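You operate a simulated robot arm through the tools that you are given. There is no shell and no other tool. Be economical: measure what you need, move in short steps, check, and stop when the job is done.

You run a simulated two-armed robot. Do the job below in one go: nothing can be reset, and whatever is moved stays where it is left.

## Task
Take the stock box with the earliest date from the ribbon worktop and put it on the stand shelf. Fetch the small gift from the fittings worktop and set it on the parts tray. Put the band box on the work mat. Fetch the heart flag and stand it on the wrap wall board. Fetch the card foot and set it on top of the plate pack on the display worktop. Put the yellow spool in the parcel carton. Do these in any order. Set down upright: stock box, small gift, band box, heart flag.

Only the result counts: the job must be done as asked and must still hold three seconds after the hand-in. Knocking over, shifting, dropping, spilling or breaking anything else fails it.

## Robot
Two 6-joint arms with three-finger grippers on one trunk, on a base that drives. Base frame: it is fixed to the floor where the robot stands at the start and does not move with it; the origin is under the middle of the robot, x ahead of it, y to its left, z up; the surface under the hand at the start is at about z = 0.88. Lengths are in m, angles in rad, forces in N, time in s.
The left shoulder is at the start at [0.04, 0.147, 1.37], the right one opposite. With the tool pointing down near the work surface each hand reaches from about 0.34 to 0.56 m from the robot's upright axis, wherever it stands, measured 20 degrees to its own side. Places, roughly: band box [-1.5, -2.75, 1]; card foot [-1.75, -2.25, 1]; heart flag (4x8x23 cm) [-1.8, -2.7, 1]; parcel carton (25x19 cm) [0.48, 7.94, 0.82]; parts tray (15x8x2 cm) [0.6, -2.3, 0.9]; plate pack [-1.25, -2.5, 1]; small gift [0.5, -2.5, 1]; stand shelf (20x60 cm) [-1.08, 4.76, 0.32]; stock box [0.5, 0, 1]; work mat [0.4, -3.2, 0.9]; wrap wall board (256x23 cm) [-2.38, -4.98, 1.56]; yellow spool (6x6x5 cm) [-4, 9, 0.9]. Payload 2.69 kg a hand.
The tool frame of a hand sits at the grasp point between the pads (the TCP): z along the fingers, y along the line on which they close. The tips reach 0.029 m beyond it. Largest opening 0.12 m; the body of the gripper starts 0.078 m behind the TCP.
Orientation is that of the tool frame in the base frame, as [roll, pitch, yaw] about the fixed x, y, z axes, in that order (R = Rz(yaw) Ry(pitch) Rx(roll)). With the fingers straight down and closing along the base's y, the tool's x points along the base's -x, its y along +y and its z along -z.

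## Interface
- The arms move only by the tool send_rows. It takes "left_deltas", "right_deltas" or both (then of equal length, played together; a hand with none holds still); each is a list of rows, each a list of 3 entries, a list of its own where there are three numbers: the shift along the base's x, y, z in cm, then the turn, a rotation vector about the base's x, y, z in rad, then the gripper command, from -1 (fully open) to 1 (shut), values between in proportion. In form: [[[tx, ty, tz], [ax, ay, az], fingers], ...]. A call has 1 to 20 rows; each row shifts and turns the commanded pose from where the row before left it. Each row takes 0.2 s and may step no farther than 0.05 m and 0.15 rad from the row before; otherwise, or with a gripper value out of range, the whole call is refused. A pose out of reach is approached as far as the arm can. The call stops where the force on the tool passes 40 N (or 10 N more than at its start, if that is more) or the arm is blocked; 0.2 s more then pass. The fingers move at their own pace and stop on an object; they squeeze with about 40 N. The grip force told is the motor's: it shows also when the fingers shut on nothing. Time passes only in rows, and 0.2 s behind the last, so rows that do not move let the fingers close. The reply holds the time, the measured pose of the TCP, the force on the tool along the base axes, the opening and the grip force, in the units named above and with some noise, with the torque about the TCP (base axes, N m) and any sound that the robot's microphone picked up.
- Cameras (640 x 400 px; columns grow to the right, rows downward): "scene" is now at [0.0913, -0.0195, 1.5873]; the picture's right is [-0.31, -0.95, -0.00], its down [-0.82, 0.27, -0.51] and it looks along [0.49, -0.16, -0.86] (base axes); focal length 255 px, centre (320, 200). "left" rides on the left gripper at [0.063, 0, -0.104] in its tool frame; the picture's right is [-0.01, 1.00, 0.00], its down [-0.83, 0.00, -0.56] and it looks along [-0.56, 0.00, 0.83] (tool axes); focal length 275 px, centre (320, 200). "right" rides on the right gripper at [0.063, 0, -0.104] in its tool frame; the picture's right is [0.00, 1.00, 0.00], its down [-0.83, 0.00, -0.56] and it looks along [-0.56, 0.00, 0.83] (tool axes); focal length 275 px, centre (320, 200). There is no depth. A picture from a camera that has moved, and an enlarged one, comes with that camera's place and axes in the base frame and with its lens. The place of the scene camera against the robot may be out by one fixed shift of up to 0.025 m in any direction.
- grab_frame(camera): a new picture of that camera. It takes no simulated time.
- slide_trunk(by): slides the trunk up (or, below 0, down) by that many m; the arms and the scene camera ride with it, the base frame stays. It gives what a move gives, with no picture.
- drive_base(legs): drives the robot by 1 to 6 legs, each [ahead, turn to the left] in m and rad, along the robot's own axes; the way and the turn of a leg run together, so that a leg with both is an arc; at most 1.5 m and 3.142 rad a leg. The arms and the cameras ride along, it lands a little off, and it stops where it bumps. It gives what a move gives.
- aim_head(pan, tilt): turns the head with the scene camera to pan (to the left, within 1.501 rad either way) and tilt (down, from -0.506 to 1.204), counted from straight ahead of the robot. It gives what a move gives.
- inspect(camera, box): a new picture of the part [left, top, right, bottom] of that camera's present view, enlarged. It takes no simulated time.
- finish_job(): hands the job in; it is judged then, once.

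Work in short steps. Places have to be worked out from the pictures, the camera data and where the tool is seen: move nearer, look again, correct. Check each grasp and each placing, and mend what went wrong. You have 186 turns and 166 pictures in all, those below and enlarged ones among them. Open the grippers and draw the arms clear of the work before you hand the job in, unless the task says otherwise; then end with one line.

The tools are called after "Call:" as a command line: name --argument value ..., lists and objects as JSON in quotes. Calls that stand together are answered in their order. send_rows: Moves the arms, as the interface text tells. Its arguments: {"type":"object","properties":{"left_deltas":{"type":"array","items":{"type":"array"}},"right_deltas":{"type":"array","items":{"type":"array"}}},"required":[]} The other tools are called the same way: slide_trunk (by) slides the trunk up or down; drive_base (legs) drives the base; aim_head (pan, tilt) turns the head that bears the scene camera; grab_frame (camera) takes a picture; inspect (camera, box) takes an enlarged picture of a part of a camera's view; finish_job () hands the job in.

At the start:

```text
clock: 0.0
left_tcp_pos: [0.5036, 0.1128, 1.0003]
left_orientation: [-3.141, -0.001, -3.141]
left_ft_force: [-0.2, 0.0, 0.5]
left_wrist_torque: [-0.01, -0.01, 0.01]
left_width: 0.1198
left_gripper_force: 0.0
right_tcp_pos: [0.4238, -0.3387, 0.9994]
right_orientation: [-3.141, 0.0, -3.141]
right_ft_force: [-0.2, 0.5, 0.6]
right_wrist_torque: [-0.01, 0.01, 0.03]
right_width: 0.1199
right_gripper_force: 0.0
trunk travel left (down, up): [-0.497, 0.0]
robot x, y, heading: [-0.0022, -0.0003, 0.001]
head pan, tilt: [-0.314, 1.033]
```

scene: 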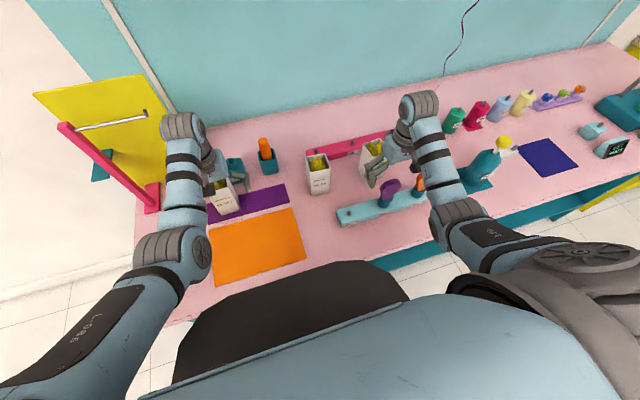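
right: 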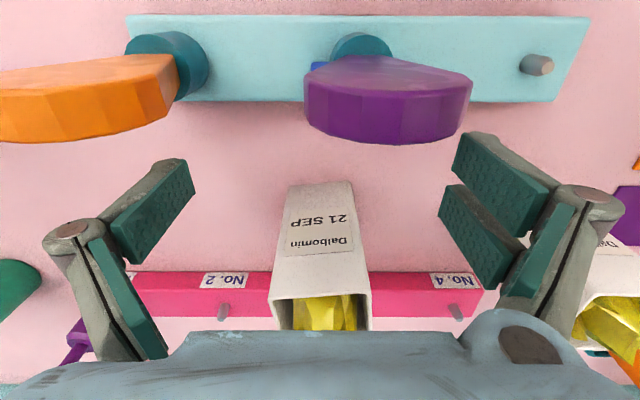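
left: 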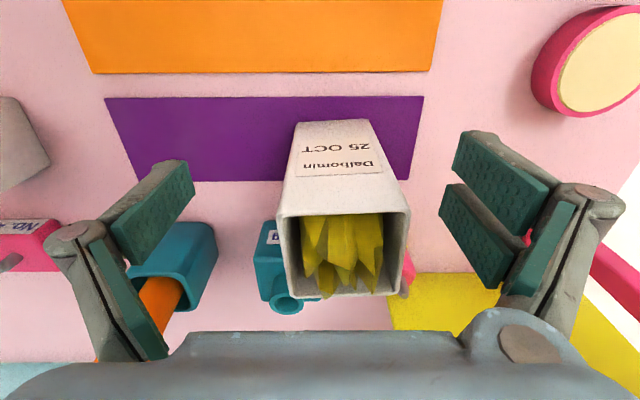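

Three boxes are visible: left reads 25 OCT, right 21 SEP, and the middle one is unread. I enlarge the scene view to read it.

Call:
inspect --camera "scene" --box '[290, 130, 350, 210]'

Call:
inspect --camera "scene" --box '[190, 120, 430, 240]'

```text
5.00 times, centred on (320, 170) of scene
camera zoom: at [0.0913, -0.0195, 1.5873], right [-0.31, -0.95, 0.0], down [-0.82, 0.27, -0.51], along [0.49, -0.16, -0.86], focal length 1275 px, centre (320, 350)
```

zoom: 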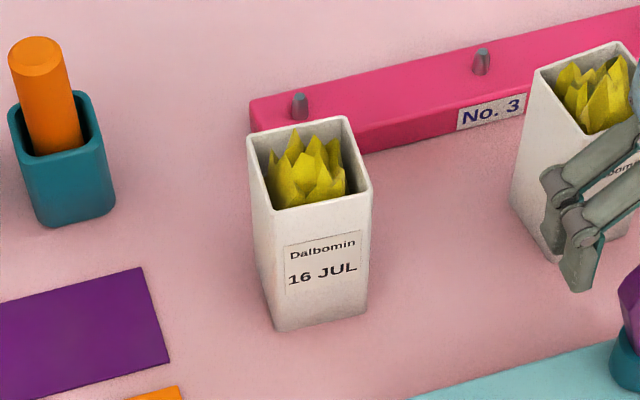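

```text
2.67 times, centred on (310, 180) of scene
camera zoom: at [0.0913, -0.0195, 1.5873], right [-0.31, -0.95, 0.0], down [-0.82, 0.27, -0.51], along [0.49, -0.16, -0.86], focal length 680 px, centre (347, 253)
```

zoom: 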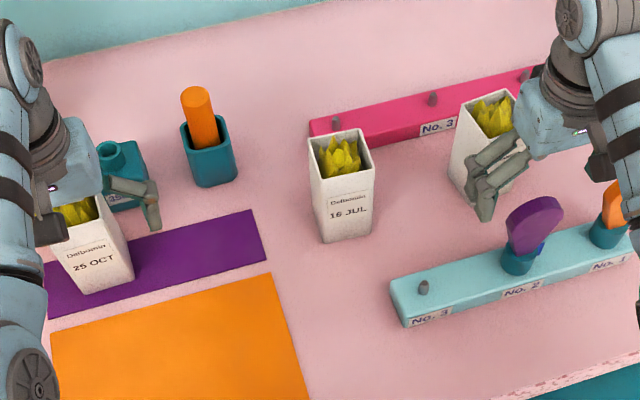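

The earliest is the middle box, 16 JUL, near [0.54, -0.16]. I raise the right hand and move it over behind that box to see it from the wrist camera.

Call:
send_rows --right_deltas '[[[0, 0, 5], [0, 0, 0], -1], [[0, 0, 5], [0, 0, 0], -1], [[0, 0, 3], [0, 0, 0], -1], [[0, 4.5, 0], [0, 0, 0], -1], [[0, 4.5, 0], [0, 0, 0], -1], [[0, 4.5, 0], [0, 0, 0], -1], [[0, 4, 0], [0, 0, 0], -1], [[0, 0, 0], [0, 0, 0], -1]]'

Call:
grab_frame --camera "right"

Call:
grab_frame --camera "scene"

```text
clock: 1.8
left_tcp_pos: [0.5037, 0.113, 0.9987]
left_orientation: [3.141, 0.0, -3.141]
left_ft_force: [0.0, -0.4, -0.7]
left_wrist_torque: [0.0, 0.0, 0.02]
left_width: 0.1199
left_gripper_force: 0.1
right_tcp_pos: [0.4933, -0.2052, 1.0381]
right_orientation: [3.141, -0.002, 3.141]
right_ft_force: [0.9, -1.2, -0.8]
right_wrist_torque: [0.04, -0.03, -0.01]
right_width: 0.1204
right_gripper_force: 0.1
right hand out of reach, approached as far as the arm can: row 1, 2, 3, 4, 5, 6
trunk travel left (down, up): [-0.497, 0.0]
robot x, y, heading: [0.0021, -0.0002, -0.001]
head pan, tilt: [-0.314, 1.033]
```

```text
160 pictures are left
camera right: at [0.4321, -0.2056, 1.1408], right [0.0, 1.0, 0.0], down [0.83, 0.0, 0.56], along [0.56, 0.0, -0.83], focal length 275 px, centre (320, 200)
```

right: 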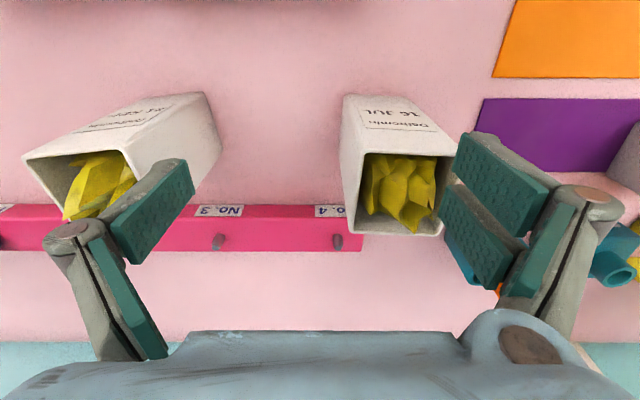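

```text
159 pictures are left
camera scene: at [0.0913, -0.0194, 1.5873], right [-0.31, -0.95, 0.0], down [-0.82, 0.27, -0.51], along [0.49, -0.16, -0.86], focal length 255 px, centre (320, 200)
```

scene: 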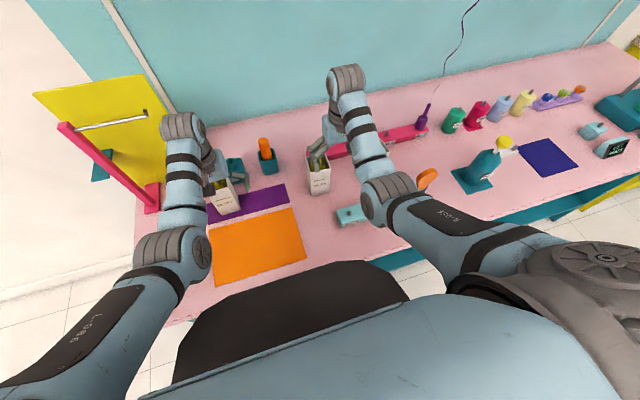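

The hand got pushed forward by the inner reach limit; it's now at [0.493,-0.205,1.038] with tips above the box rim (~0.99). I judge the box centre at about [0.53,-0.153]; I step toward it and see how the command is counted.

Call:
send_rows --right_deltas '[[[3, 2, 0], [0, 0, 0], -1], [[0, 0, 0], [0, 0, 0], -1]]'

```text
clock: 2.4
left_tcp_pos: [0.5039, 0.1143, 1.0004]
left_orientation: [-3.14, 0.0, 3.141]
left_ft_force: [0.2, -0.5, 0.0]
left_wrist_torque: [0.0, -0.01, 0.01]
left_width: 0.12
left_gripper_force: 0.0
right_tcp_pos: [0.525, -0.1852, 1.037]
right_orientation: [3.14, -0.001, -3.141]
right_ft_force: [-0.7, 0.4, 0.7]
right_wrist_torque: [0.0, 0.01, -0.03]
right_width: 0.12
right_gripper_force: 0.0
trunk travel left (down, up): [-0.497, 0.0]
robot x, y, heading: [-0.0011, -0.0015, -0.005]
head pan, tilt: [-0.314, 1.033]
```

The command counts from the measured pose. I centre over the box and look once more before descending.

Call:
send_rows --right_deltas '[[[0.5, 3.2, 0], [0, 0, 0], -1], [[0, 0, 0], [0, 0, 0], -1]]'

Call:
grab_frame --camera "right"

```text
clock: 3.0
left_tcp_pos: [0.5042, 0.1135, 0.9999]
left_orientation: [-3.141, 0.0, 3.14]
left_ft_force: [-0.2, -0.8, 1.2]
left_wrist_torque: [0.0, 0.02, 0.0]
left_width: 0.1198
left_gripper_force: 0.1
right_tcp_pos: [0.5296, -0.1517, 1.0362]
right_orientation: [3.141, 0.0, -3.14]
right_ft_force: [0.6, 0.6, -0.6]
right_wrist_torque: [-0.02, 0.0, -0.02]
right_width: 0.1198
right_gripper_force: 0.1
trunk travel left (down, up): [-0.497, 0.0]
robot x, y, heading: [-0.0014, -0.0, -0.002]
head pan, tilt: [-0.314, 1.033]
```

```text
158 pictures are left
camera right: at [0.4679, -0.1523, 1.1404], right [0.0, 1.0, 0.0], down [0.83, 0.0, 0.56], along [0.56, 0.0, -0.83], focal length 275 px, centre (320, 200)
```

right: 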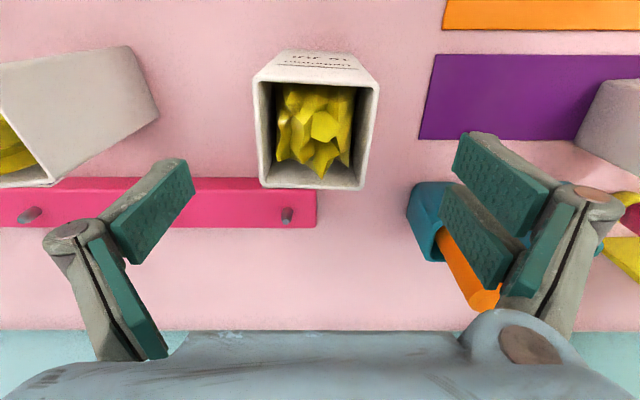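

The box is centred between the fingers (centre ~[0.524,-0.155]). I go down and close.

Call:
send_rows --right_deltas '[[[-0.4, -0.2, -3], [0, 0, 0], -1], [[0, 0, -3], [0, 0, 0], -1], [[0, 0, -3], [0, 0, 0], -1], [[0, 0, 0], [0, 0, 0], 1], [[0, 0, 0], [0, 0, 0], 1], [[0, 0, 0], [0, 0, 0], 1]]'

Call:
grab_frame --camera "right"

```text
clock: 4.4
left_tcp_pos: [0.503, 0.1118, 1.0005]
left_orientation: [3.142, 0.0, 3.14]
left_ft_force: [0.3, -0.2, -0.5]
left_wrist_torque: [-0.01, 0.0, 0.01]
left_width: 0.12
left_gripper_force: 0.1
right_tcp_pos: [0.5264, -0.1555, 0.9464]
right_orientation: [-3.141, -0.001, -3.141]
right_ft_force: [-0.7, 0.8, 2.3]
right_wrist_torque: [-0.1, -0.1, 0.0]
right_width: 0.0596
right_gripper_force: 40.2
trunk travel left (down, up): [-0.497, 0.0]
robot x, y, heading: [0.0039, -0.0, 0.002]
head pan, tilt: [-0.314, 1.033]
```

```text
157 pictures are left
camera right: at [0.4632, -0.1558, 1.0512], right [0.0, 1.0, 0.0], down [0.83, 0.0, 0.56], along [0.56, 0.0, -0.83], focal length 275 px, centre (320, 200)
```

right: 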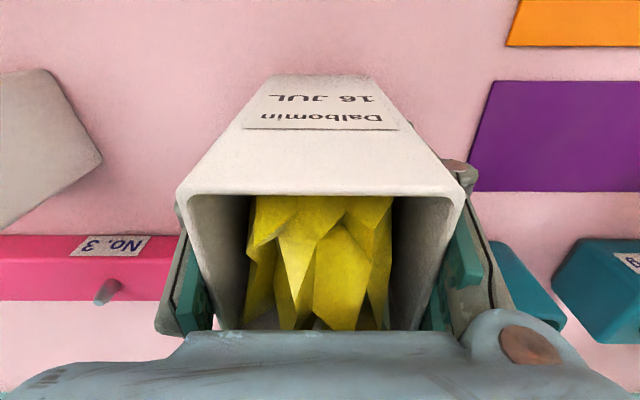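

The box is held (width 0.06, 40 N). I lift both hands and check before backing off.

Call:
send_rows --right_deltas '[[[0, 0, 3], [0, 0, 0], 1], [[0, 0, 3], [0, 0, 0], 1], [[0, 0, 3], [0, 0, 0], 1], [[0, 0, 0], [0, 0, 0], 1]]' --left_deltas '[[[0, 0, 2], [0, 0, 0], -1], [[0, 0, 2], [0, 0, 0], -1], [[0, 0, 0], [0, 0, 0], -1], [[0, 0, 0], [0, 0, 0], -1]]'

Call:
drive_base --legs '[[-0.5, 0]]'

Call:
aim_head --pan 0.0 --tilt 0.6

Call:
grab_frame --camera "scene"

```text
clock: 5.4
left_tcp_pos: [0.5047, 0.1124, 1.0408]
left_orientation: [3.141, 0.0, 3.14]
left_ft_force: [0.0, -0.2, -0.1]
left_wrist_torque: [0.0, 0.02, 0.02]
left_width: 0.1199
left_gripper_force: 0.0
right_tcp_pos: [0.5258, -0.1559, 1.0389]
right_orientation: [3.141, -0.001, -3.141]
right_ft_force: [-0.9, 0.1, -1.2]
right_wrist_torque: [0.01, 0.0, -0.02]
right_width: 0.0592
right_gripper_force: 39.8
trunk travel left (down, up): [-0.497, 0.0]
robot x, y, heading: [-0.0004, 0.0013, -0.001]
head pan, tilt: [-0.314, 1.033]
```

```text
clock: 8.3
left_tcp_pos: [0.0089, 0.1118, 1.0391]
left_orientation: [3.141, -0.002, -3.141]
left_ft_force: [0.3, -0.5, -0.4]
left_wrist_torque: [0.0, -0.01, -0.04]
left_width: 0.12
left_gripper_force: 0.0
right_tcp_pos: [0.0312, -0.1561, 1.0364]
right_orientation: [3.141, -0.001, 3.141]
right_ft_force: [0.4, 0.1, -2.7]
right_wrist_torque: [0.0, 0.01, -0.03]
right_width: 0.0596
right_gripper_force: 40.2
trunk travel left (down, up): [-0.497, 0.0]
robot x, y, heading: [-0.4947, 0.0013, -0.001]
head pan, tilt: [-0.314, 1.033]
```

```text
clock: 9.2
left_tcp_pos: [0.0068, 0.113, 1.0403]
left_orientation: [3.141, 0.003, 3.14]
left_ft_force: [-0.2, -0.7, 0.3]
left_wrist_torque: [0.03, -0.04, 0.02]
left_width: 0.12
left_gripper_force: 0.0
right_tcp_pos: [0.0289, -0.1565, 1.0375]
right_orientation: [-3.142, 0.0, 3.141]
right_ft_force: [0.2, -0.3, -1.9]
right_wrist_torque: [0.02, 0.01, 0.01]
right_width: 0.0596
right_gripper_force: 39.4
trunk travel left (down, up): [-0.497, 0.0]
robot x, y, heading: [-0.5009, -0.0001, -0.004]
head pan, tilt: [0.0, 0.6]
```

```text
156 pictures are left
camera scene: at [-0.381, 0.0013, 1.6216], right [0.0, -1.0, 0.0], down [-0.57, 0.0, -0.82], along [0.82, 0.0, -0.57], focal length 255 px, centre (320, 200)
```

scene: 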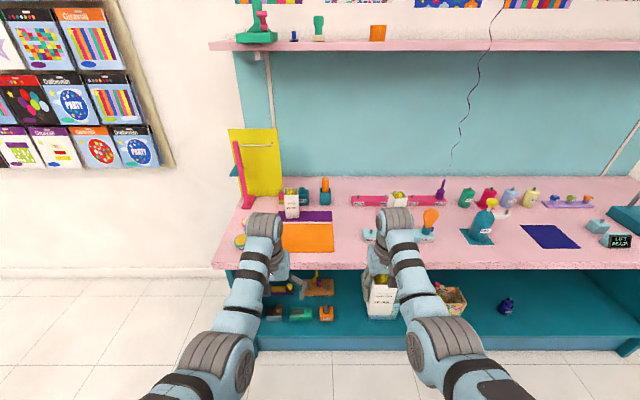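

Box is in hand. Now I look to the left (north) to plan the way.

Call:
aim_head --pan 1.4 --tilt 0.2

Call:
grab_frame --camera "scene"

Call:
aim_head --pan -1.4 --tilt 0.2

Call:
grab_frame --camera "scene"

```text
clock: 10.8
left_tcp_pos: [0.0072, 0.113, 1.0397]
left_orientation: [-3.14, -0.002, -3.14]
left_ft_force: [0.1, -0.6, -0.8]
left_wrist_torque: [0.02, -0.01, 0.0]
left_width: 0.1199
left_gripper_force: 0.0
right_tcp_pos: [0.0287, -0.1566, 1.0379]
right_orientation: [3.141, 0.0, -3.141]
right_ft_force: [-0.5, 0.3, -2.4]
right_wrist_torque: [0.0, 0.01, -0.02]
right_width: 0.0596
right_gripper_force: 39.6
trunk travel left (down, up): [-0.497, 0.0]
robot x, y, heading: [-0.4981, -0.0003, -0.001]
head pan, tilt: [1.4, 0.201]
```

```text
155 pictures are left
camera scene: at [-0.4529, 0.0932, 1.6584], right [0.99, -0.17, 0.0], down [-0.03, -0.2, -0.98], along [0.17, 0.97, -0.2], focal length 255 px, centre (320, 200)
```

scene: 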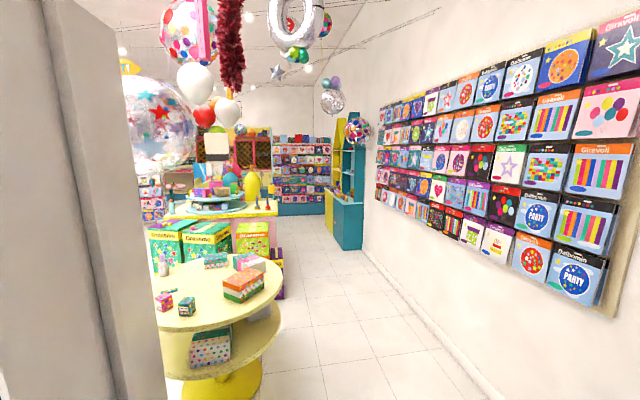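

```text
clock: 13.2
left_tcp_pos: [0.0068, 0.1123, 1.04]
left_orientation: [3.142, 0.002, 3.141]
left_ft_force: [0.1, 1.0, 0.0]
left_wrist_torque: [-0.01, -0.01, -0.03]
left_width: 0.1199
left_gripper_force: 0.0
right_tcp_pos: [0.0296, -0.1561, 1.0385]
right_orientation: [-3.14, 0.0, 3.141]
right_ft_force: [0.9, -0.1, -1.8]
right_wrist_torque: [-0.02, 0.01, -0.02]
right_width: 0.0594
right_gripper_force: 39.9
trunk travel left (down, up): [-0.497, 0.0]
robot x, y, heading: [-0.4999, -0.0004, 0.001]
head pan, tilt: [-1.4, 0.201]
```

```text
154 pictures are left
camera scene: at [-0.4529, -0.0905, 1.6584], right [-0.99, -0.17, 0.0], down [-0.03, 0.2, -0.98], along [0.17, -0.97, -0.2], focal length 255 px, centre (320, 200)
```

scene: 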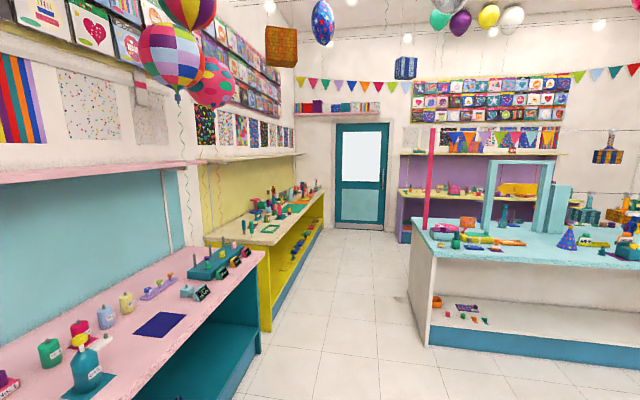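

The aisle to the north runs along the wall at x≈0.95, tables' right edges near x≈-0.4. I turn left and drive diagonally into it, then look.

Call:
drive_base --legs '[[0, 1.133], [0.88, 0], [0.88, 0], [0, 0.437]]'

Call:
aim_head --pan 0.4 --tilt 0.35

Call:
grab_frame --camera "scene"

```text
clock: 26.2
left_tcp_pos: [0.1376, 2.0986, 1.0395]
left_orientation: [3.139, -0.001, -1.574]
left_ft_force: [0.3, 0.3, -0.9]
left_wrist_torque: [-0.01, 0.03, -0.06]
left_width: 0.1198
left_gripper_force: 0.1
right_tcp_pos: [0.4088, 2.1198, 1.0383]
right_orientation: [3.139, 0.0, -1.574]
right_ft_force: [-0.3, -0.3, -1.7]
right_wrist_torque: [0.02, 0.0, -0.02]
right_width: 0.0597
right_gripper_force: 39.9
trunk travel left (down, up): [-0.497, 0.0]
robot x, y, heading: [0.2447, 1.5971, 1.57]
head pan, tilt: [-1.4, 0.201]
```

```text
clock: 28.0
left_tcp_pos: [0.1369, 2.099, 1.0398]
left_orientation: [3.141, -0.001, -1.574]
left_ft_force: [-0.1, 0.2, 0.1]
left_wrist_torque: [0.02, -0.01, 0.0]
left_width: 0.1199
left_gripper_force: 0.0
right_tcp_pos: [0.4062, 2.1192, 1.0379]
right_orientation: [3.141, 0.0, -1.573]
right_ft_force: [0.0, 0.4, -2.0]
right_wrist_torque: [0.0, 0.03, -0.01]
right_width: 0.0598
right_gripper_force: 40.3
trunk travel left (down, up): [-0.497, 0.0]
robot x, y, heading: [0.2501, 1.5965, 1.572]
head pan, tilt: [0.4, 0.351]
```

```text
153 pictures are left
camera scene: at [0.2192, 1.7032, 1.6444], right [0.92, 0.39, 0.0], down [0.13, -0.32, -0.94], along [-0.36, 0.87, -0.34], focal length 255 px, centre (320, 200)
```

scene: 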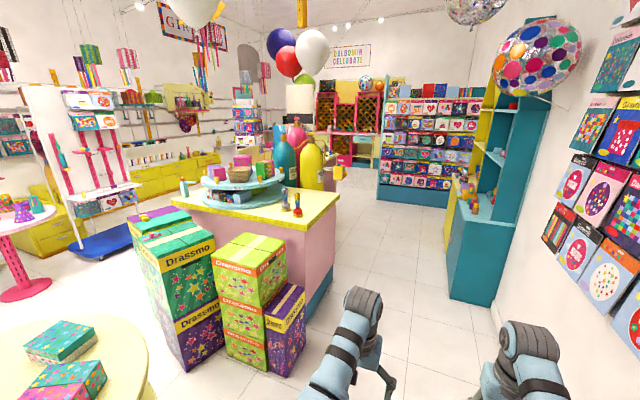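

The path continues between the counter (x≈-0.52) and the blue cabinet (x≈0.58); the stand lies behind the counter. I drive to about (0.08, 3.6) and look left.

Call:
drive_base --legs '[[0, 0.083], [1.0, 0], [1.0, 0], [0, -0.083]]'

Call:
aim_head --pan 0.75 --tilt 0.55

Call:
grab_frame --camera "scene"

```text
clock: 38.9
left_tcp_pos: [-0.0373, 4.0792, 1.0397]
left_orientation: [-3.139, 0.0, -1.563]
left_ft_force: [-0.7, -0.2, 0.1]
left_wrist_torque: [0.0, 0.02, 0.01]
left_width: 0.1199
left_gripper_force: 0.1
right_tcp_pos: [0.2321, 4.1038, 1.0385]
right_orientation: [-3.139, 0.001, -1.562]
right_ft_force: [0.1, 1.3, -2.5]
right_wrist_torque: [-0.01, -0.01, -0.01]
right_width: 0.0596
right_gripper_force: 39.9
trunk travel left (down, up): [-0.497, 0.0]
robot x, y, heading: [0.0858, 3.5731, 1.58]
head pan, tilt: [0.4, 0.351]
```

```text
clock: 39.8
left_tcp_pos: [-0.0346, 4.079, 1.0399]
left_orientation: [3.141, 0.0, -1.562]
left_ft_force: [0.5, -0.9, -0.3]
left_wrist_torque: [0.0, 0.03, 0.03]
left_width: 0.1202
left_gripper_force: 0.0
right_tcp_pos: [0.2346, 4.1032, 1.0387]
right_orientation: [-3.141, 0.001, -1.561]
right_ft_force: [-0.4, 0.0, -1.9]
right_wrist_torque: [-0.01, 0.01, 0.01]
right_width: 0.0593
right_gripper_force: 40.3
trunk travel left (down, up): [-0.497, 0.0]
robot x, y, heading: [0.0785, 3.5771, 1.58]
head pan, tilt: [0.75, 0.55]
```

```text
152 pictures are left
camera scene: at [0.0271, 3.664, 1.6262], right [0.73, 0.69, 0.0], down [0.36, -0.38, -0.85], along [-0.59, 0.62, -0.52], focal length 255 px, centre (320, 200)
```

scene: 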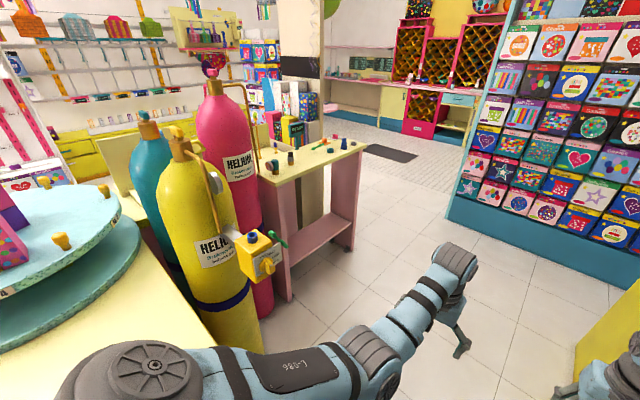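

The stand with the pink lower shelf is behind the helium cylinders, open toward +x (front face x≈-1.0, y 4.4–5.15). I drive up to its level, turn to face it and look.

Call:
drive_base --legs '[[1.12, 0], [0, 1.56]]'

Call:
aim_head --pan 0.0 --tilt 0.75

Call:
grab_frame --camera "scene"

```text
clock: 49.2
left_tcp_pos: [-0.4324, 4.582, 1.0402]
left_orientation: [-3.142, 0.0, -0.007]
left_ft_force: [0.0, 0.4, -0.7]
left_wrist_torque: [0.03, -0.01, -0.02]
left_width: 0.1199
left_gripper_force: 0.1
right_tcp_pos: [-0.4516, 4.8521, 1.037]
right_orientation: [3.141, 0.001, -0.008]
right_ft_force: [-0.4, 0.1, -2.3]
right_wrist_torque: [-0.05, 0.0, 0.01]
right_width: 0.0594
right_gripper_force: 39.9
trunk travel left (down, up): [-0.497, 0.0]
robot x, y, heading: [0.0753, 4.6902, 3.133]
head pan, tilt: [0.75, 0.55]
```

```text
clock: 50.4
left_tcp_pos: [-0.431, 4.5825, 1.0402]
left_orientation: [3.141, -0.002, -0.007]
left_ft_force: [-0.1, -1.0, 0.2]
left_wrist_torque: [0.02, 0.01, 0.01]
left_width: 0.12
left_gripper_force: 0.0
right_tcp_pos: [-0.4514, 4.8521, 1.0381]
right_orientation: [3.141, -0.001, -0.007]
right_ft_force: [-0.5, 0.2, -2.7]
right_wrist_torque: [-0.01, 0.01, -0.01]
right_width: 0.0592
right_gripper_force: 40.1
trunk travel left (down, up): [-0.497, 0.0]
robot x, y, heading: [0.0745, 4.6911, 3.134]
head pan, tilt: [0.0, 0.75]
```

```text
151 pictures are left
camera scene: at [-0.0237, 4.694, 1.6088], right [0.01, 1.0, 0.0], down [0.68, 0.0, -0.73], along [-0.73, 0.0, -0.68], focal length 255 px, centre (320, 200)
```

scene: 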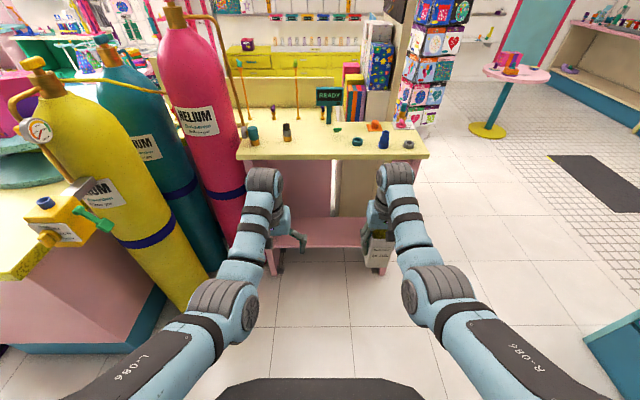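

Facing the stand: top spans y≈4.32–5.2, shelf front x≈-1.0. I lower the trunk, tuck the left hand back, lower the right hand a bit, then look again.

Call:
slide_trunk --by -0.497

Call:
send_rows --right_deltas '[[[0, 0, -4], [0, 0, 0], 1], [[0, 0, -4], [0, 0, 0], 1], [[0, 0, -2], [0, 0, 0], 1], [[0, 0, 0], [0, 0, 0], 1]]' --left_deltas '[[[2, 0, -4.5], [0, 0, 0], -1], [[4, 0, -2], [0, 0, 0], -1], [[4, 0, 0], [0, 0, 0], -1], [[2, 0, 0], [0, 0, 0], -1]]'

Call:
aim_head --pan 0.0 --tilt 0.55

Call:
grab_frame --camera "scene"

Call:
grab_frame --camera "left"

```text
refused: -0.497 is not a number from -0.4 to 0.4
```

```text
clock: 51.5
left_tcp_pos: [-0.3704, 4.5397, 1.0247]
left_orientation: [3.061, 0.151, 0.023]
left_ft_force: [-0.6, 1.0, -0.1]
left_wrist_torque: [0.02, 0.0, 0.04]
left_width: 0.1198
left_gripper_force: 0.1
right_tcp_pos: [-0.4512, 4.8509, 0.9374]
right_orientation: [-3.141, 0.0, -0.007]
right_ft_force: [-0.2, 0.0, -1.5]
right_wrist_torque: [0.0, 0.02, -0.01]
right_width: 0.0593
right_gripper_force: 40.6
trunk travel left (down, up): [-0.497, 0.0]
robot x, y, heading: [0.0698, 4.6938, 3.137]
head pan, tilt: [0.0, 0.75]
stopped in row 4 (left hand): the arm was blocked; the commanded pose is now the measured one
```

```text
clock: 52.2
left_tcp_pos: [-0.3703, 4.5399, 1.0253]
left_orientation: [3.06, 0.151, 0.021]
left_ft_force: [-0.7, 0.2, -0.6]
left_wrist_torque: [0.01, -0.01, 0.0]
left_width: 0.12
left_gripper_force: 0.1
right_tcp_pos: [-0.4507, 4.8501, 0.937]
right_orientation: [-3.141, 0.001, -0.008]
right_ft_force: [0.3, -0.1, -1.4]
right_wrist_torque: [0.05, 0.05, 0.02]
right_width: 0.0595
right_gripper_force: 40.0
trunk travel left (down, up): [-0.497, 0.0]
robot x, y, heading: [0.0752, 4.6957, 3.133]
head pan, tilt: [0.0, 0.55]
```

```text
150 pictures are left
camera scene: at [-0.0308, 4.6943, 1.6261], right [0.01, 1.0, 0.0], down [0.52, 0.0, -0.85], along [-0.85, 0.01, -0.52], focal length 255 px, centre (320, 200)
```

scene: 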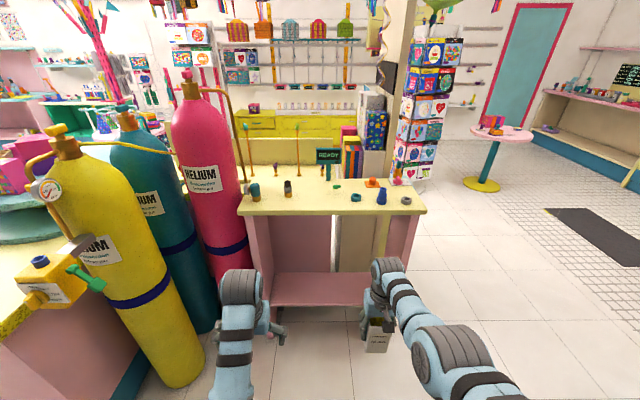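

```text
149 pictures are left
camera left: at [-0.2911, 4.5501, 1.1174], right [0.03, -1.0, 0.08], down [-0.74, 0.03, 0.67], along [-0.67, -0.08, -0.74], focal length 275 px, centre (320, 200)
```

left: 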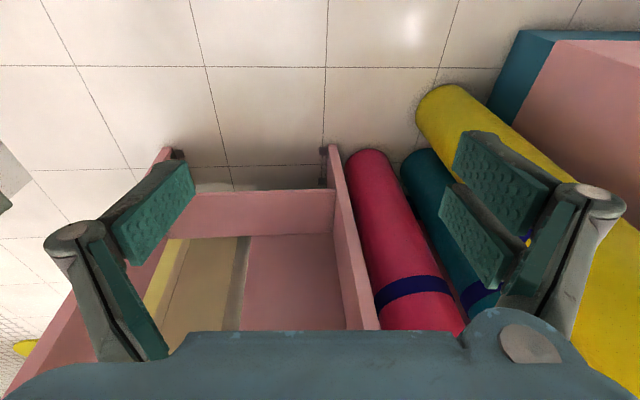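

The trunk slide is limited to 0.4 per call and the left arm tilted at its inner limit. I lower the trunk in two steps and restore the left tool's orientation lower down.

Call:
slide_trunk --by -0.4

Call:
slide_trunk --by -0.095

Call:
send_rows --left_deltas '[[[-2, 0, -4], [0.04, -0.075, -0.01], -1], [[-1, 2, -4], [0.04, -0.075, -0.01], -1], [[0, 1, -4], [0, 0, 0], -1], [[2, 0, 0], [0, 0, 0], -1], [[0, 0, 0], [0, 0, 0], -1]]'

Call:
grab_frame --camera "scene"

```text
clock: 56.0
left_tcp_pos: [-0.3689, 4.5392, 0.6239]
left_orientation: [3.061, 0.147, 0.023]
left_ft_force: [-0.3, -0.5, 0.6]
left_wrist_torque: [0.01, -0.02, -0.01]
left_width: 0.1202
left_gripper_force: 0.1
right_tcp_pos: [-0.4514, 4.8509, 0.5383]
right_orientation: [3.141, 0.0, -0.007]
right_ft_force: [-0.2, -0.8, -2.0]
right_wrist_torque: [0.0, 0.0, 0.01]
right_width: 0.0594
right_gripper_force: 40.2
trunk travel left (down, up): [-0.097, 0.4]
robot x, y, heading: [0.0698, 4.6933, 3.13]
head pan, tilt: [0.0, 0.55]
```

```text
clock: 57.3
left_tcp_pos: [-0.4017, 4.5444, 0.572]
left_orientation: [3.074, 0.25, 0.02]
left_ft_force: [0.2, 0.1, -0.2]
left_wrist_torque: [0.04, 0.01, 0.0]
left_width: 0.1199
left_gripper_force: 0.0
right_tcp_pos: [-0.4505, 4.85, 0.443]
right_orientation: [3.141, 0.001, -0.006]
right_ft_force: [-0.1, -0.3, -1.5]
right_wrist_torque: [0.01, 0.01, -0.03]
right_width: 0.0591
right_gripper_force: 40.0
trunk travel left (down, up): [-0.002, 0.495]
robot x, y, heading: [0.0694, 4.6934, 3.135]
head pan, tilt: [0.0, 0.55]
```

```text
clock: 58.5
left_tcp_pos: [-0.3921, 4.5714, 0.42]
left_orientation: [-3.141, 0.022, 0.007]
left_ft_force: [0.2, 0.2, -0.2]
left_wrist_torque: [0.02, 0.02, 0.0]
left_width: 0.1199
left_gripper_force: 0.1
right_tcp_pos: [-0.4518, 4.8511, 0.4436]
right_orientation: [3.141, 0.001, -0.008]
right_ft_force: [0.2, -0.2, -2.8]
right_wrist_torque: [-0.02, -0.01, -0.01]
right_width: 0.0592
right_gripper_force: 40.5
trunk travel left (down, up): [-0.002, 0.495]
robot x, y, heading: [0.0693, 4.6906, 3.135]
head pan, tilt: [0.0, 0.55]
```

```text
148 pictures are left
camera scene: at [-0.0307, 4.6942, 1.1332], right [0.01, 1.0, 0.0], down [0.52, 0.0, -0.85], along [-0.85, 0.01, -0.52], focal length 255 px, centre (320, 200)
```

scene: 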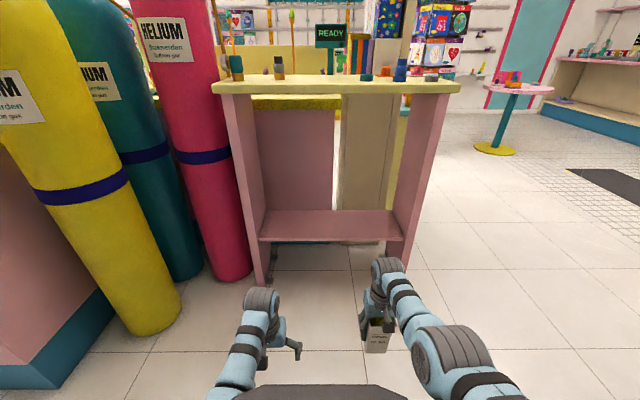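

The shelf is empty and aligned; box bottom is at about 0.377, above the 0.32 shelf. I drive ahead most of the way and check.

Call:
drive_base --legs '[[0.4, 0]]'

Call:
grab_frame --camera "scene"

Call:
grab_frame --camera "right"

```text
clock: 61.0
left_tcp_pos: [-0.7969, 4.5761, 0.4215]
left_orientation: [-3.135, 0.022, 0.007]
left_ft_force: [0.4, 1.4, -0.8]
left_wrist_torque: [0.02, -0.02, 0.01]
left_width: 0.12
left_gripper_force: 0.0
right_tcp_pos: [-0.8559, 4.8516, 0.4429]
right_orientation: [3.141, -0.001, -0.004]
right_ft_force: [-0.6, -0.3, -2.3]
right_wrist_torque: [0.01, -0.04, 0.01]
right_width: 0.0594
right_gripper_force: 39.7
trunk travel left (down, up): [-0.002, 0.495]
robot x, y, heading: [-0.3344, 4.6973, 3.138]
head pan, tilt: [0.0, 0.55]
```

```text
147 pictures are left
camera scene: at [-0.4353, 4.6962, 1.1327], right [0.0, 1.0, 0.0], down [0.52, 0.0, -0.85], along [-0.85, 0.0, -0.52], focal length 255 px, centre (320, 200)
```

scene: 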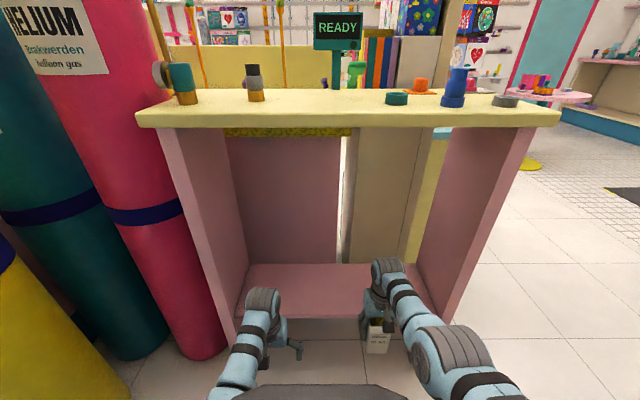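

```text
146 pictures are left
camera right: at [-0.7915, 4.8527, 0.5473], right [0.0, -1.0, 0.0], down [-0.83, 0.0, 0.56], along [-0.56, 0.0, -0.83], focal length 275 px, centre (320, 200)
```

right: 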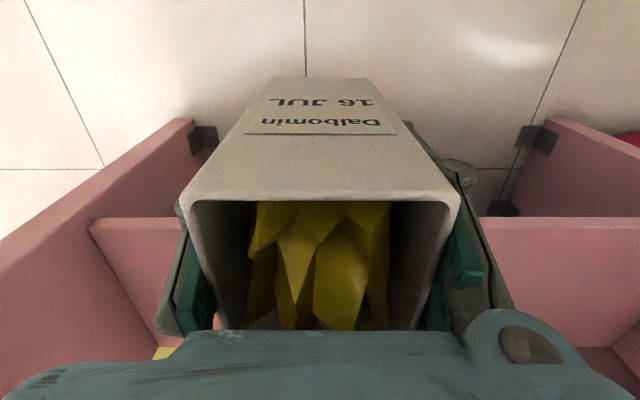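

Shelf front is at x≈-0.967 by the wrist camera; I drive a further 0.21 so the box sits over the shelf's middle.

Call:
drive_base --legs '[[0.21, 0]]'

Call:
grab_frame --camera "right"

Call:
grab_frame --camera "scene"

```text
clock: 62.7
left_tcp_pos: [-1.0066, 4.5774, 0.4223]
left_orientation: [-3.137, 0.029, 0.006]
left_ft_force: [-1.0, -0.4, -1.0]
left_wrist_torque: [0.0, -0.03, 0.01]
left_width: 0.1203
left_gripper_force: 0.0
right_tcp_pos: [-1.065, 4.8537, 0.4437]
right_orientation: [3.14, -0.002, -0.006]
right_ft_force: [0.7, 0.7, -1.1]
right_wrist_torque: [0.01, -0.01, 0.01]
right_width: 0.0593
right_gripper_force: 40.2
trunk travel left (down, up): [-0.002, 0.495]
robot x, y, heading: [-0.54, 4.6975, 3.136]
head pan, tilt: [0.0, 0.55]
```

```text
145 pictures are left
camera right: at [-1.0006, 4.8545, 0.5471], right [0.0, -1.0, 0.0], down [-0.83, 0.0, 0.55], along [-0.55, 0.0, -0.83], focal length 275 px, centre (320, 200)
```

right: 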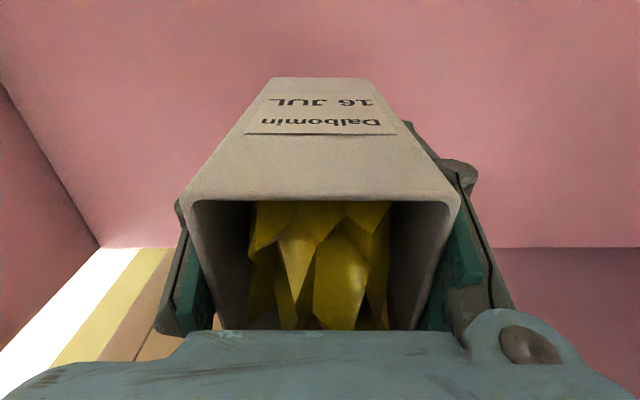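

```text
144 pictures are left
camera scene: at [-0.6448, 4.6975, 1.1326], right [0.01, 1.0, 0.0], down [0.52, 0.0, -0.85], along [-0.85, 0.01, -0.52], focal length 255 px, centre (320, 200)
```

scene: 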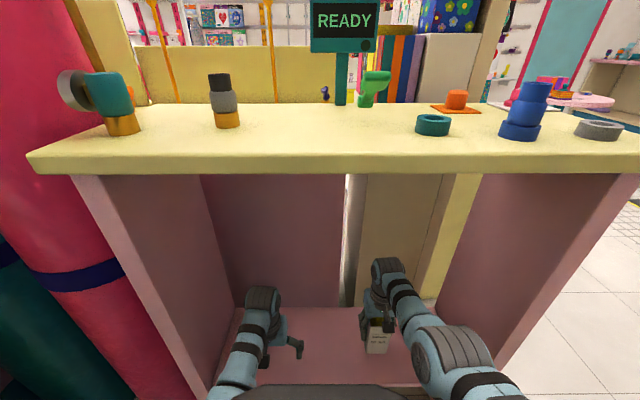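

Box is over the shelf between the legs. I lower it gently until contact.

Call:
send_rows --right_deltas '[[[0, 0, -2], [0, 0, 0], 1], [[0, 0, -2], [0, 0, 0], 1], [[0, 0, -0.8], [0, 0, 0], 1], [[0, 0, -0.4], [0, 0, 0], 1], [[0, 0, -0.4], [0, 0, 0], 1]]'

```text
clock: 63.9
left_tcp_pos: [-1.0087, 4.5766, 0.4243]
left_orientation: [-3.137, 0.03, 0.006]
left_ft_force: [-0.1, 0.5, -0.2]
left_wrist_torque: [-0.03, 0.02, -0.02]
left_width: 0.1199
left_gripper_force: 0.1
right_tcp_pos: [-1.0432, 4.8582, 0.3985]
right_orientation: [3.141, 0.001, -0.006]
right_ft_force: [-0.6, -0.1, -2.3]
right_wrist_torque: [-0.03, 0.03, 0.02]
right_width: 0.0592
right_gripper_force: 39.6
right hand out of reach, approached as far as the arm can: row 1, 2, 3, 5
trunk travel left (down, up): [-0.002, 0.495]
robot x, y, heading: [-0.541, 4.6926, 3.138]
head pan, tilt: [0.0, 0.55]
```

It ran into the outer reach limit at z 0.3985. I pull the hand 3 cm toward the robot while driving ahead 3 cm, then lower the rest.

Call:
drive_base --legs '[[0.04, 0]]'

Call:
send_rows --right_deltas '[[[2.5, 0, 0], [0, 0, 0], 1], [[0, 0, -0.5], [0, 0, 0], 1], [[0, 0, -0.4], [0, 0, 0], 1], [[0, 0, -0.3], [0, 0, 0], 1], [[0, 0, 0], [0, 0, 0], 1]]'

```text
clock: 64.8
left_tcp_pos: [-1.0491, 4.577, 0.4212]
left_orientation: [-3.135, 0.028, 0.006]
left_ft_force: [0.3, -0.9, 0.0]
left_wrist_torque: [-0.02, 0.0, 0.0]
left_width: 0.1198
left_gripper_force: 0.0
right_tcp_pos: [-1.085, 4.8594, 0.3973]
right_orientation: [3.141, -0.002, -0.008]
right_ft_force: [-0.5, 0.6, -2.2]
right_wrist_torque: [0.0, -0.02, 0.02]
right_width: 0.0593
right_gripper_force: 40.2
trunk travel left (down, up): [-0.002, 0.495]
robot x, y, heading: [-0.5799, 4.6943, 3.139]
head pan, tilt: [0.0, 0.55]
```

```text
clock: 65.7
left_tcp_pos: [-1.0479, 4.5781, 0.4256]
left_orientation: [-3.132, 0.038, 0.007]
left_ft_force: [-0.2, 0.2, 0.6]
left_wrist_torque: [0.01, -0.02, 0.0]
left_width: 0.1202
left_gripper_force: 0.0
right_tcp_pos: [-1.0792, 4.8562, 0.3884]
right_orientation: [3.141, 0.009, -0.005]
right_ft_force: [9.7, -1.7, 27.5]
right_wrist_torque: [-0.13, -1.64, 0.01]
right_width: 0.0595
right_gripper_force: 40.1
right hand out of reach, approached as far as the arm can: row 1, 4
trunk travel left (down, up): [-0.002, 0.495]
robot x, y, heading: [-0.5799, 4.6961, 3.138]
head pan, tilt: [0.0, 0.55]
stopped in row 4 (right hand): the force on the tool passed its limit at 44 N (the readings are from after the stop); the commanded pose is now the measured one
```

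Contact: the box stands on the shelf. I ease off 1 mm and open, then lift the hand straight up.

Call:
send_rows --right_deltas '[[[0, 0, 0.15], [0, 0, 0], 1], [[0, 0, 0], [0, 0, 0], 0.4], [[0, 0, 0], [0, 0, 0], -0.3], [[0, 0, 0], [0, 0, 0], -1], [[0, 0, 0], [0, 0, 0], -1]]'

Call:
grab_frame --camera "right"

```text
clock: 66.9
left_tcp_pos: [-1.0483, 4.5775, 0.4236]
left_orientation: [-3.136, 0.031, 0.004]
left_ft_force: [0.6, -0.1, 0.4]
left_wrist_torque: [-0.02, -0.02, -0.02]
left_width: 0.12
left_gripper_force: 0.1
right_tcp_pos: [-1.0795, 4.8571, 0.3881]
right_orientation: [3.141, 0.007, -0.005]
right_ft_force: [0.4, 0.2, -0.2]
right_wrist_torque: [0.03, 0.01, 0.0]
right_width: 0.1198
right_gripper_force: 0.1
trunk travel left (down, up): [-0.002, 0.495]
robot x, y, heading: [-0.5788, 4.6943, 3.132]
head pan, tilt: [0.0, 0.55]
```

```text
143 pictures are left
camera right: at [-1.0148, 4.8579, 0.4903], right [0.0, -1.0, 0.0], down [-0.83, 0.0, 0.56], along [-0.56, 0.0, -0.83], focal length 275 px, centre (320, 200)
```

right: 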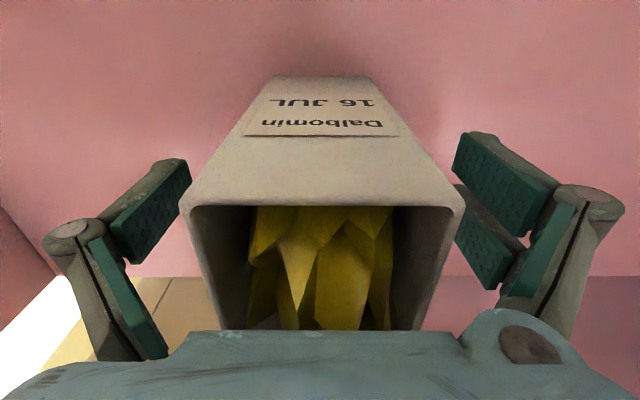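

Standing upright and released. I raise the hand and back straight out.

Call:
send_rows --right_deltas '[[[0, 0, 3], [0, 0, 0], -1], [[0, 0, 4], [0, 0, 0], -1], [[0, 0, 4], [0, 0, 0], -1], [[0, 0, 1], [0, 0, 0], -1], [[0, 0, 0], [0, 0, 0], -1]]'

Call:
drive_base --legs '[[-0.6, 0]]'

Call:
grab_frame --camera "scene"

```text
clock: 68.1
left_tcp_pos: [-1.0483, 4.5762, 0.4244]
left_orientation: [-3.137, 0.031, 0.005]
left_ft_force: [0.3, -0.1, -0.6]
left_wrist_torque: [0.0, -0.01, -0.02]
left_width: 0.1201
left_gripper_force: 0.1
right_tcp_pos: [-1.1243, 4.8529, 0.4894]
right_orientation: [-3.141, 0.007, -0.006]
right_ft_force: [-0.4, 0.6, 0.5]
right_wrist_torque: [0.01, 0.01, -0.03]
right_width: 0.1201
right_gripper_force: 0.0
right hand out of reach, approached as far as the arm can: row 1, 2, 3, 4
trunk travel left (down, up): [-0.002, 0.495]
robot x, y, heading: [-0.5785, 4.6937, 3.136]
head pan, tilt: [0.0, 0.55]
```

```text
clock: 71.5
left_tcp_pos: [-0.4488, 4.5736, 0.4228]
left_orientation: [-3.136, 0.03, 0.011]
left_ft_force: [0.1, 0.6, -0.5]
left_wrist_torque: [0.0, -0.01, 0.02]
left_width: 0.1203
left_gripper_force: 0.0
right_tcp_pos: [-0.5253, 4.8475, 0.4897]
right_orientation: [-3.141, 0.008, -0.002]
right_ft_force: [-0.3, -0.3, -0.1]
right_wrist_torque: [0.04, 0.01, 0.0]
right_width: 0.1196
right_gripper_force: 0.0
trunk travel left (down, up): [-0.002, 0.495]
robot x, y, heading: [0.0174, 4.6909, 3.138]
head pan, tilt: [0.0, 0.55]
```

```text
142 pictures are left
camera scene: at [-0.0849, 4.6951, 1.1327], right [0.0, 1.0, 0.0], down [0.52, 0.0, -0.85], along [-0.85, 0.0, -0.52], focal length 255 px, centre (320, 200)
```

scene: 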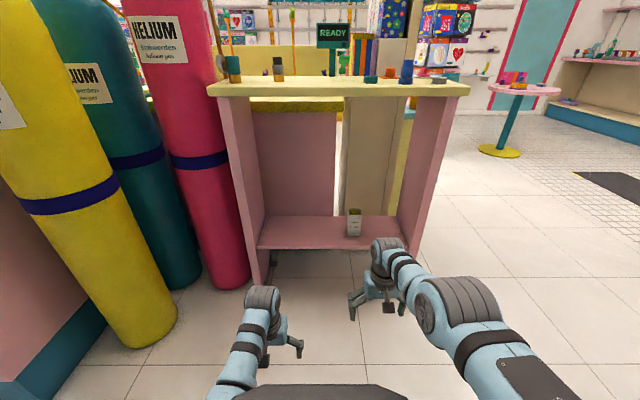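

The box stands upright on the shelf. Now I raise the trunk and look northwest toward the spool.

Call:
slide_trunk --by 0.4

Call:
slide_trunk --by 0.095

Call:
aim_head --pan -0.7 --tilt 0.3

Call:
grab_frame --camera "scene"

```text
clock: 75.3
left_tcp_pos: [-0.4503, 4.5724, 0.8234]
left_orientation: [-3.135, 0.03, 0.01]
left_ft_force: [-0.1, 0.5, 0.3]
left_wrist_torque: [-0.03, 0.0, -0.01]
left_width: 0.1201
left_gripper_force: 0.0
right_tcp_pos: [-0.527, 4.8483, 0.8867]
right_orientation: [3.141, 0.007, -0.002]
right_ft_force: [0.2, -0.3, 0.4]
right_wrist_torque: [-0.04, 0.03, -0.01]
right_width: 0.1199
right_gripper_force: 0.1
trunk travel left (down, up): [-0.402, 0.095]
robot x, y, heading: [0.0226, 4.6939, 3.143]
head pan, tilt: [0.0, 0.55]
```

```text
clock: 76.6
left_tcp_pos: [-0.4487, 4.573, 0.918]
left_orientation: [-3.136, 0.031, 0.012]
left_ft_force: [-0.1, -1.2, 0.2]
left_wrist_torque: [0.03, 0.01, -0.06]
left_width: 0.1202
left_gripper_force: 0.0
right_tcp_pos: [-0.5266, 4.8476, 0.9843]
right_orientation: [3.141, 0.006, 0.0]
right_ft_force: [-0.3, 0.0, 1.0]
right_wrist_torque: [-0.03, 0.01, -0.01]
right_width: 0.12
right_gripper_force: 0.0
trunk travel left (down, up): [-0.497, 0.0]
robot x, y, heading: [0.0165, 4.6933, 3.136]
head pan, tilt: [0.0, 0.55]
```

```text
clock: 77.7
left_tcp_pos: [-0.4487, 4.5736, 0.9167]
left_orientation: [-3.137, 0.031, 0.011]
left_ft_force: [0.2, 0.8, -0.4]
left_wrist_torque: [0.03, -0.01, 0.01]
left_width: 0.1198
left_gripper_force: 0.1
right_tcp_pos: [-0.5264, 4.8472, 0.9823]
right_orientation: [3.141, 0.007, -0.003]
right_ft_force: [0.6, -1.0, 0.2]
right_wrist_torque: [0.02, 0.0, -0.01]
right_width: 0.12
right_gripper_force: 0.1
trunk travel left (down, up): [-0.497, 0.0]
robot x, y, heading: [0.0165, 4.6939, 3.137]
head pan, tilt: [-0.7, 0.3]
```

```text
141 pictures are left
camera scene: at [-0.067, 4.7551, 1.6491], right [0.64, 0.76, 0.0], down [0.23, -0.19, -0.96], along [-0.73, 0.62, -0.3], focal length 255 px, centre (320, 200)
```

scene: 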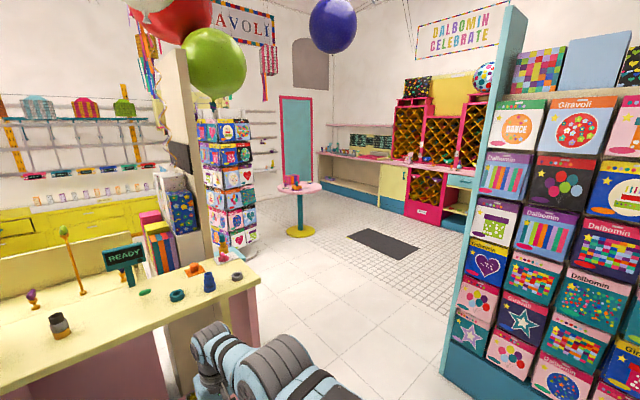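

The passage between the stand/pink table and the card gondola is open. I drive northwest through it and look.

Call:
drive_base --legs '[[0, -0.878], [0.8, 0], [0.8, 0], [0, -0.093], [1.2, 0]]'

Call:
aim_head --pan 0.0 --tilt 0.3

Call:
grab_frame --camera "scene"

```text
clock: 94.3
left_tcp_pos: [-2.0347, 7.2379, 0.9177]
left_orientation: [-3.136, 0.033, -0.962]
left_ft_force: [0.0, 0.5, -0.2]
left_wrist_torque: [0.0, 0.04, -0.01]
left_width: 0.1199
left_gripper_force: 0.0
right_tcp_pos: [-1.8503, 7.4564, 0.9842]
right_orientation: [-3.14, 0.006, -0.972]
right_ft_force: [0.0, 0.5, 0.1]
right_wrist_torque: [-0.01, 0.0, -0.04]
right_width: 0.1199
right_gripper_force: 0.1
trunk travel left (down, up): [-0.497, 0.0]
robot x, y, heading: [-1.6682, 6.9204, 2.17]
head pan, tilt: [-0.7, 0.3]
```

```text
clock: 95.4
left_tcp_pos: [-2.0363, 7.2374, 0.917]
left_orientation: [-3.135, 0.031, -0.962]
left_ft_force: [0.5, -0.4, 0.3]
left_wrist_torque: [0.0, -0.01, 0.01]
left_width: 0.1198
left_gripper_force: 0.0
right_tcp_pos: [-1.8525, 7.4583, 0.9817]
right_orientation: [-3.141, 0.007, -0.974]
right_ft_force: [0.6, -0.4, -0.3]
right_wrist_torque: [0.01, 0.02, 0.01]
right_width: 0.1202
right_gripper_force: 0.1
trunk travel left (down, up): [-0.497, 0.0]
robot x, y, heading: [-1.6708, 6.923, 2.168]
head pan, tilt: [0.0, 0.3]
```

```text
140 pictures are left
camera scene: at [-1.7296, 7.0161, 1.6491], right [0.83, 0.56, 0.0], down [0.17, -0.24, -0.96], along [-0.54, 0.79, -0.3], focal length 255 px, centre (320, 200)
```

scene: 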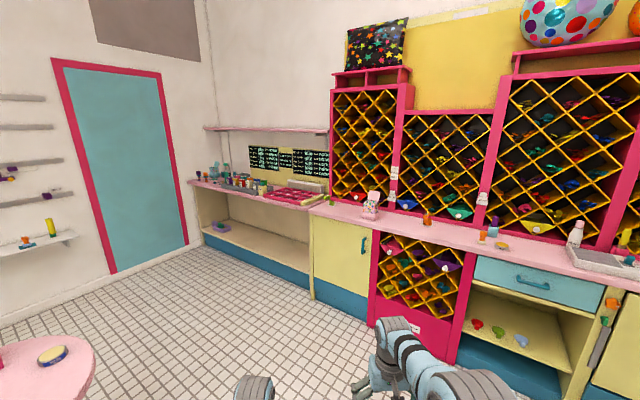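

The counter ahead has items near the spool's given place at picture (254,188). I enlarge it.

Call:
inspect --camera "scene" --box '[180, 140, 340, 240]'

```text
4.00 times, centred on (260, 190) of scene
camera zoom: at [-1.7296, 7.0161, 1.6491], right [0.83, 0.56, 0.0], down [0.17, -0.24, -0.96], along [-0.54, 0.79, -0.3], focal length 1020 px, centre (560, 240)
```

zoom: 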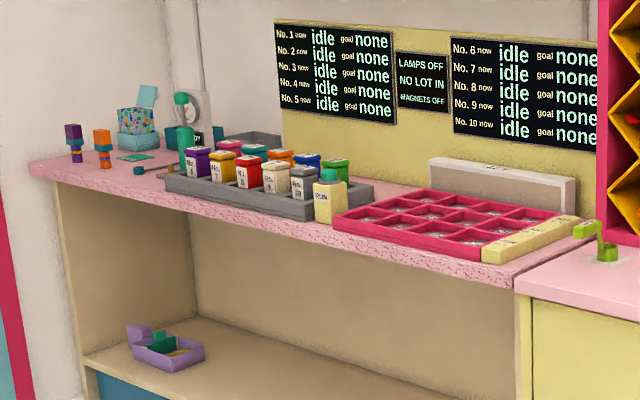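

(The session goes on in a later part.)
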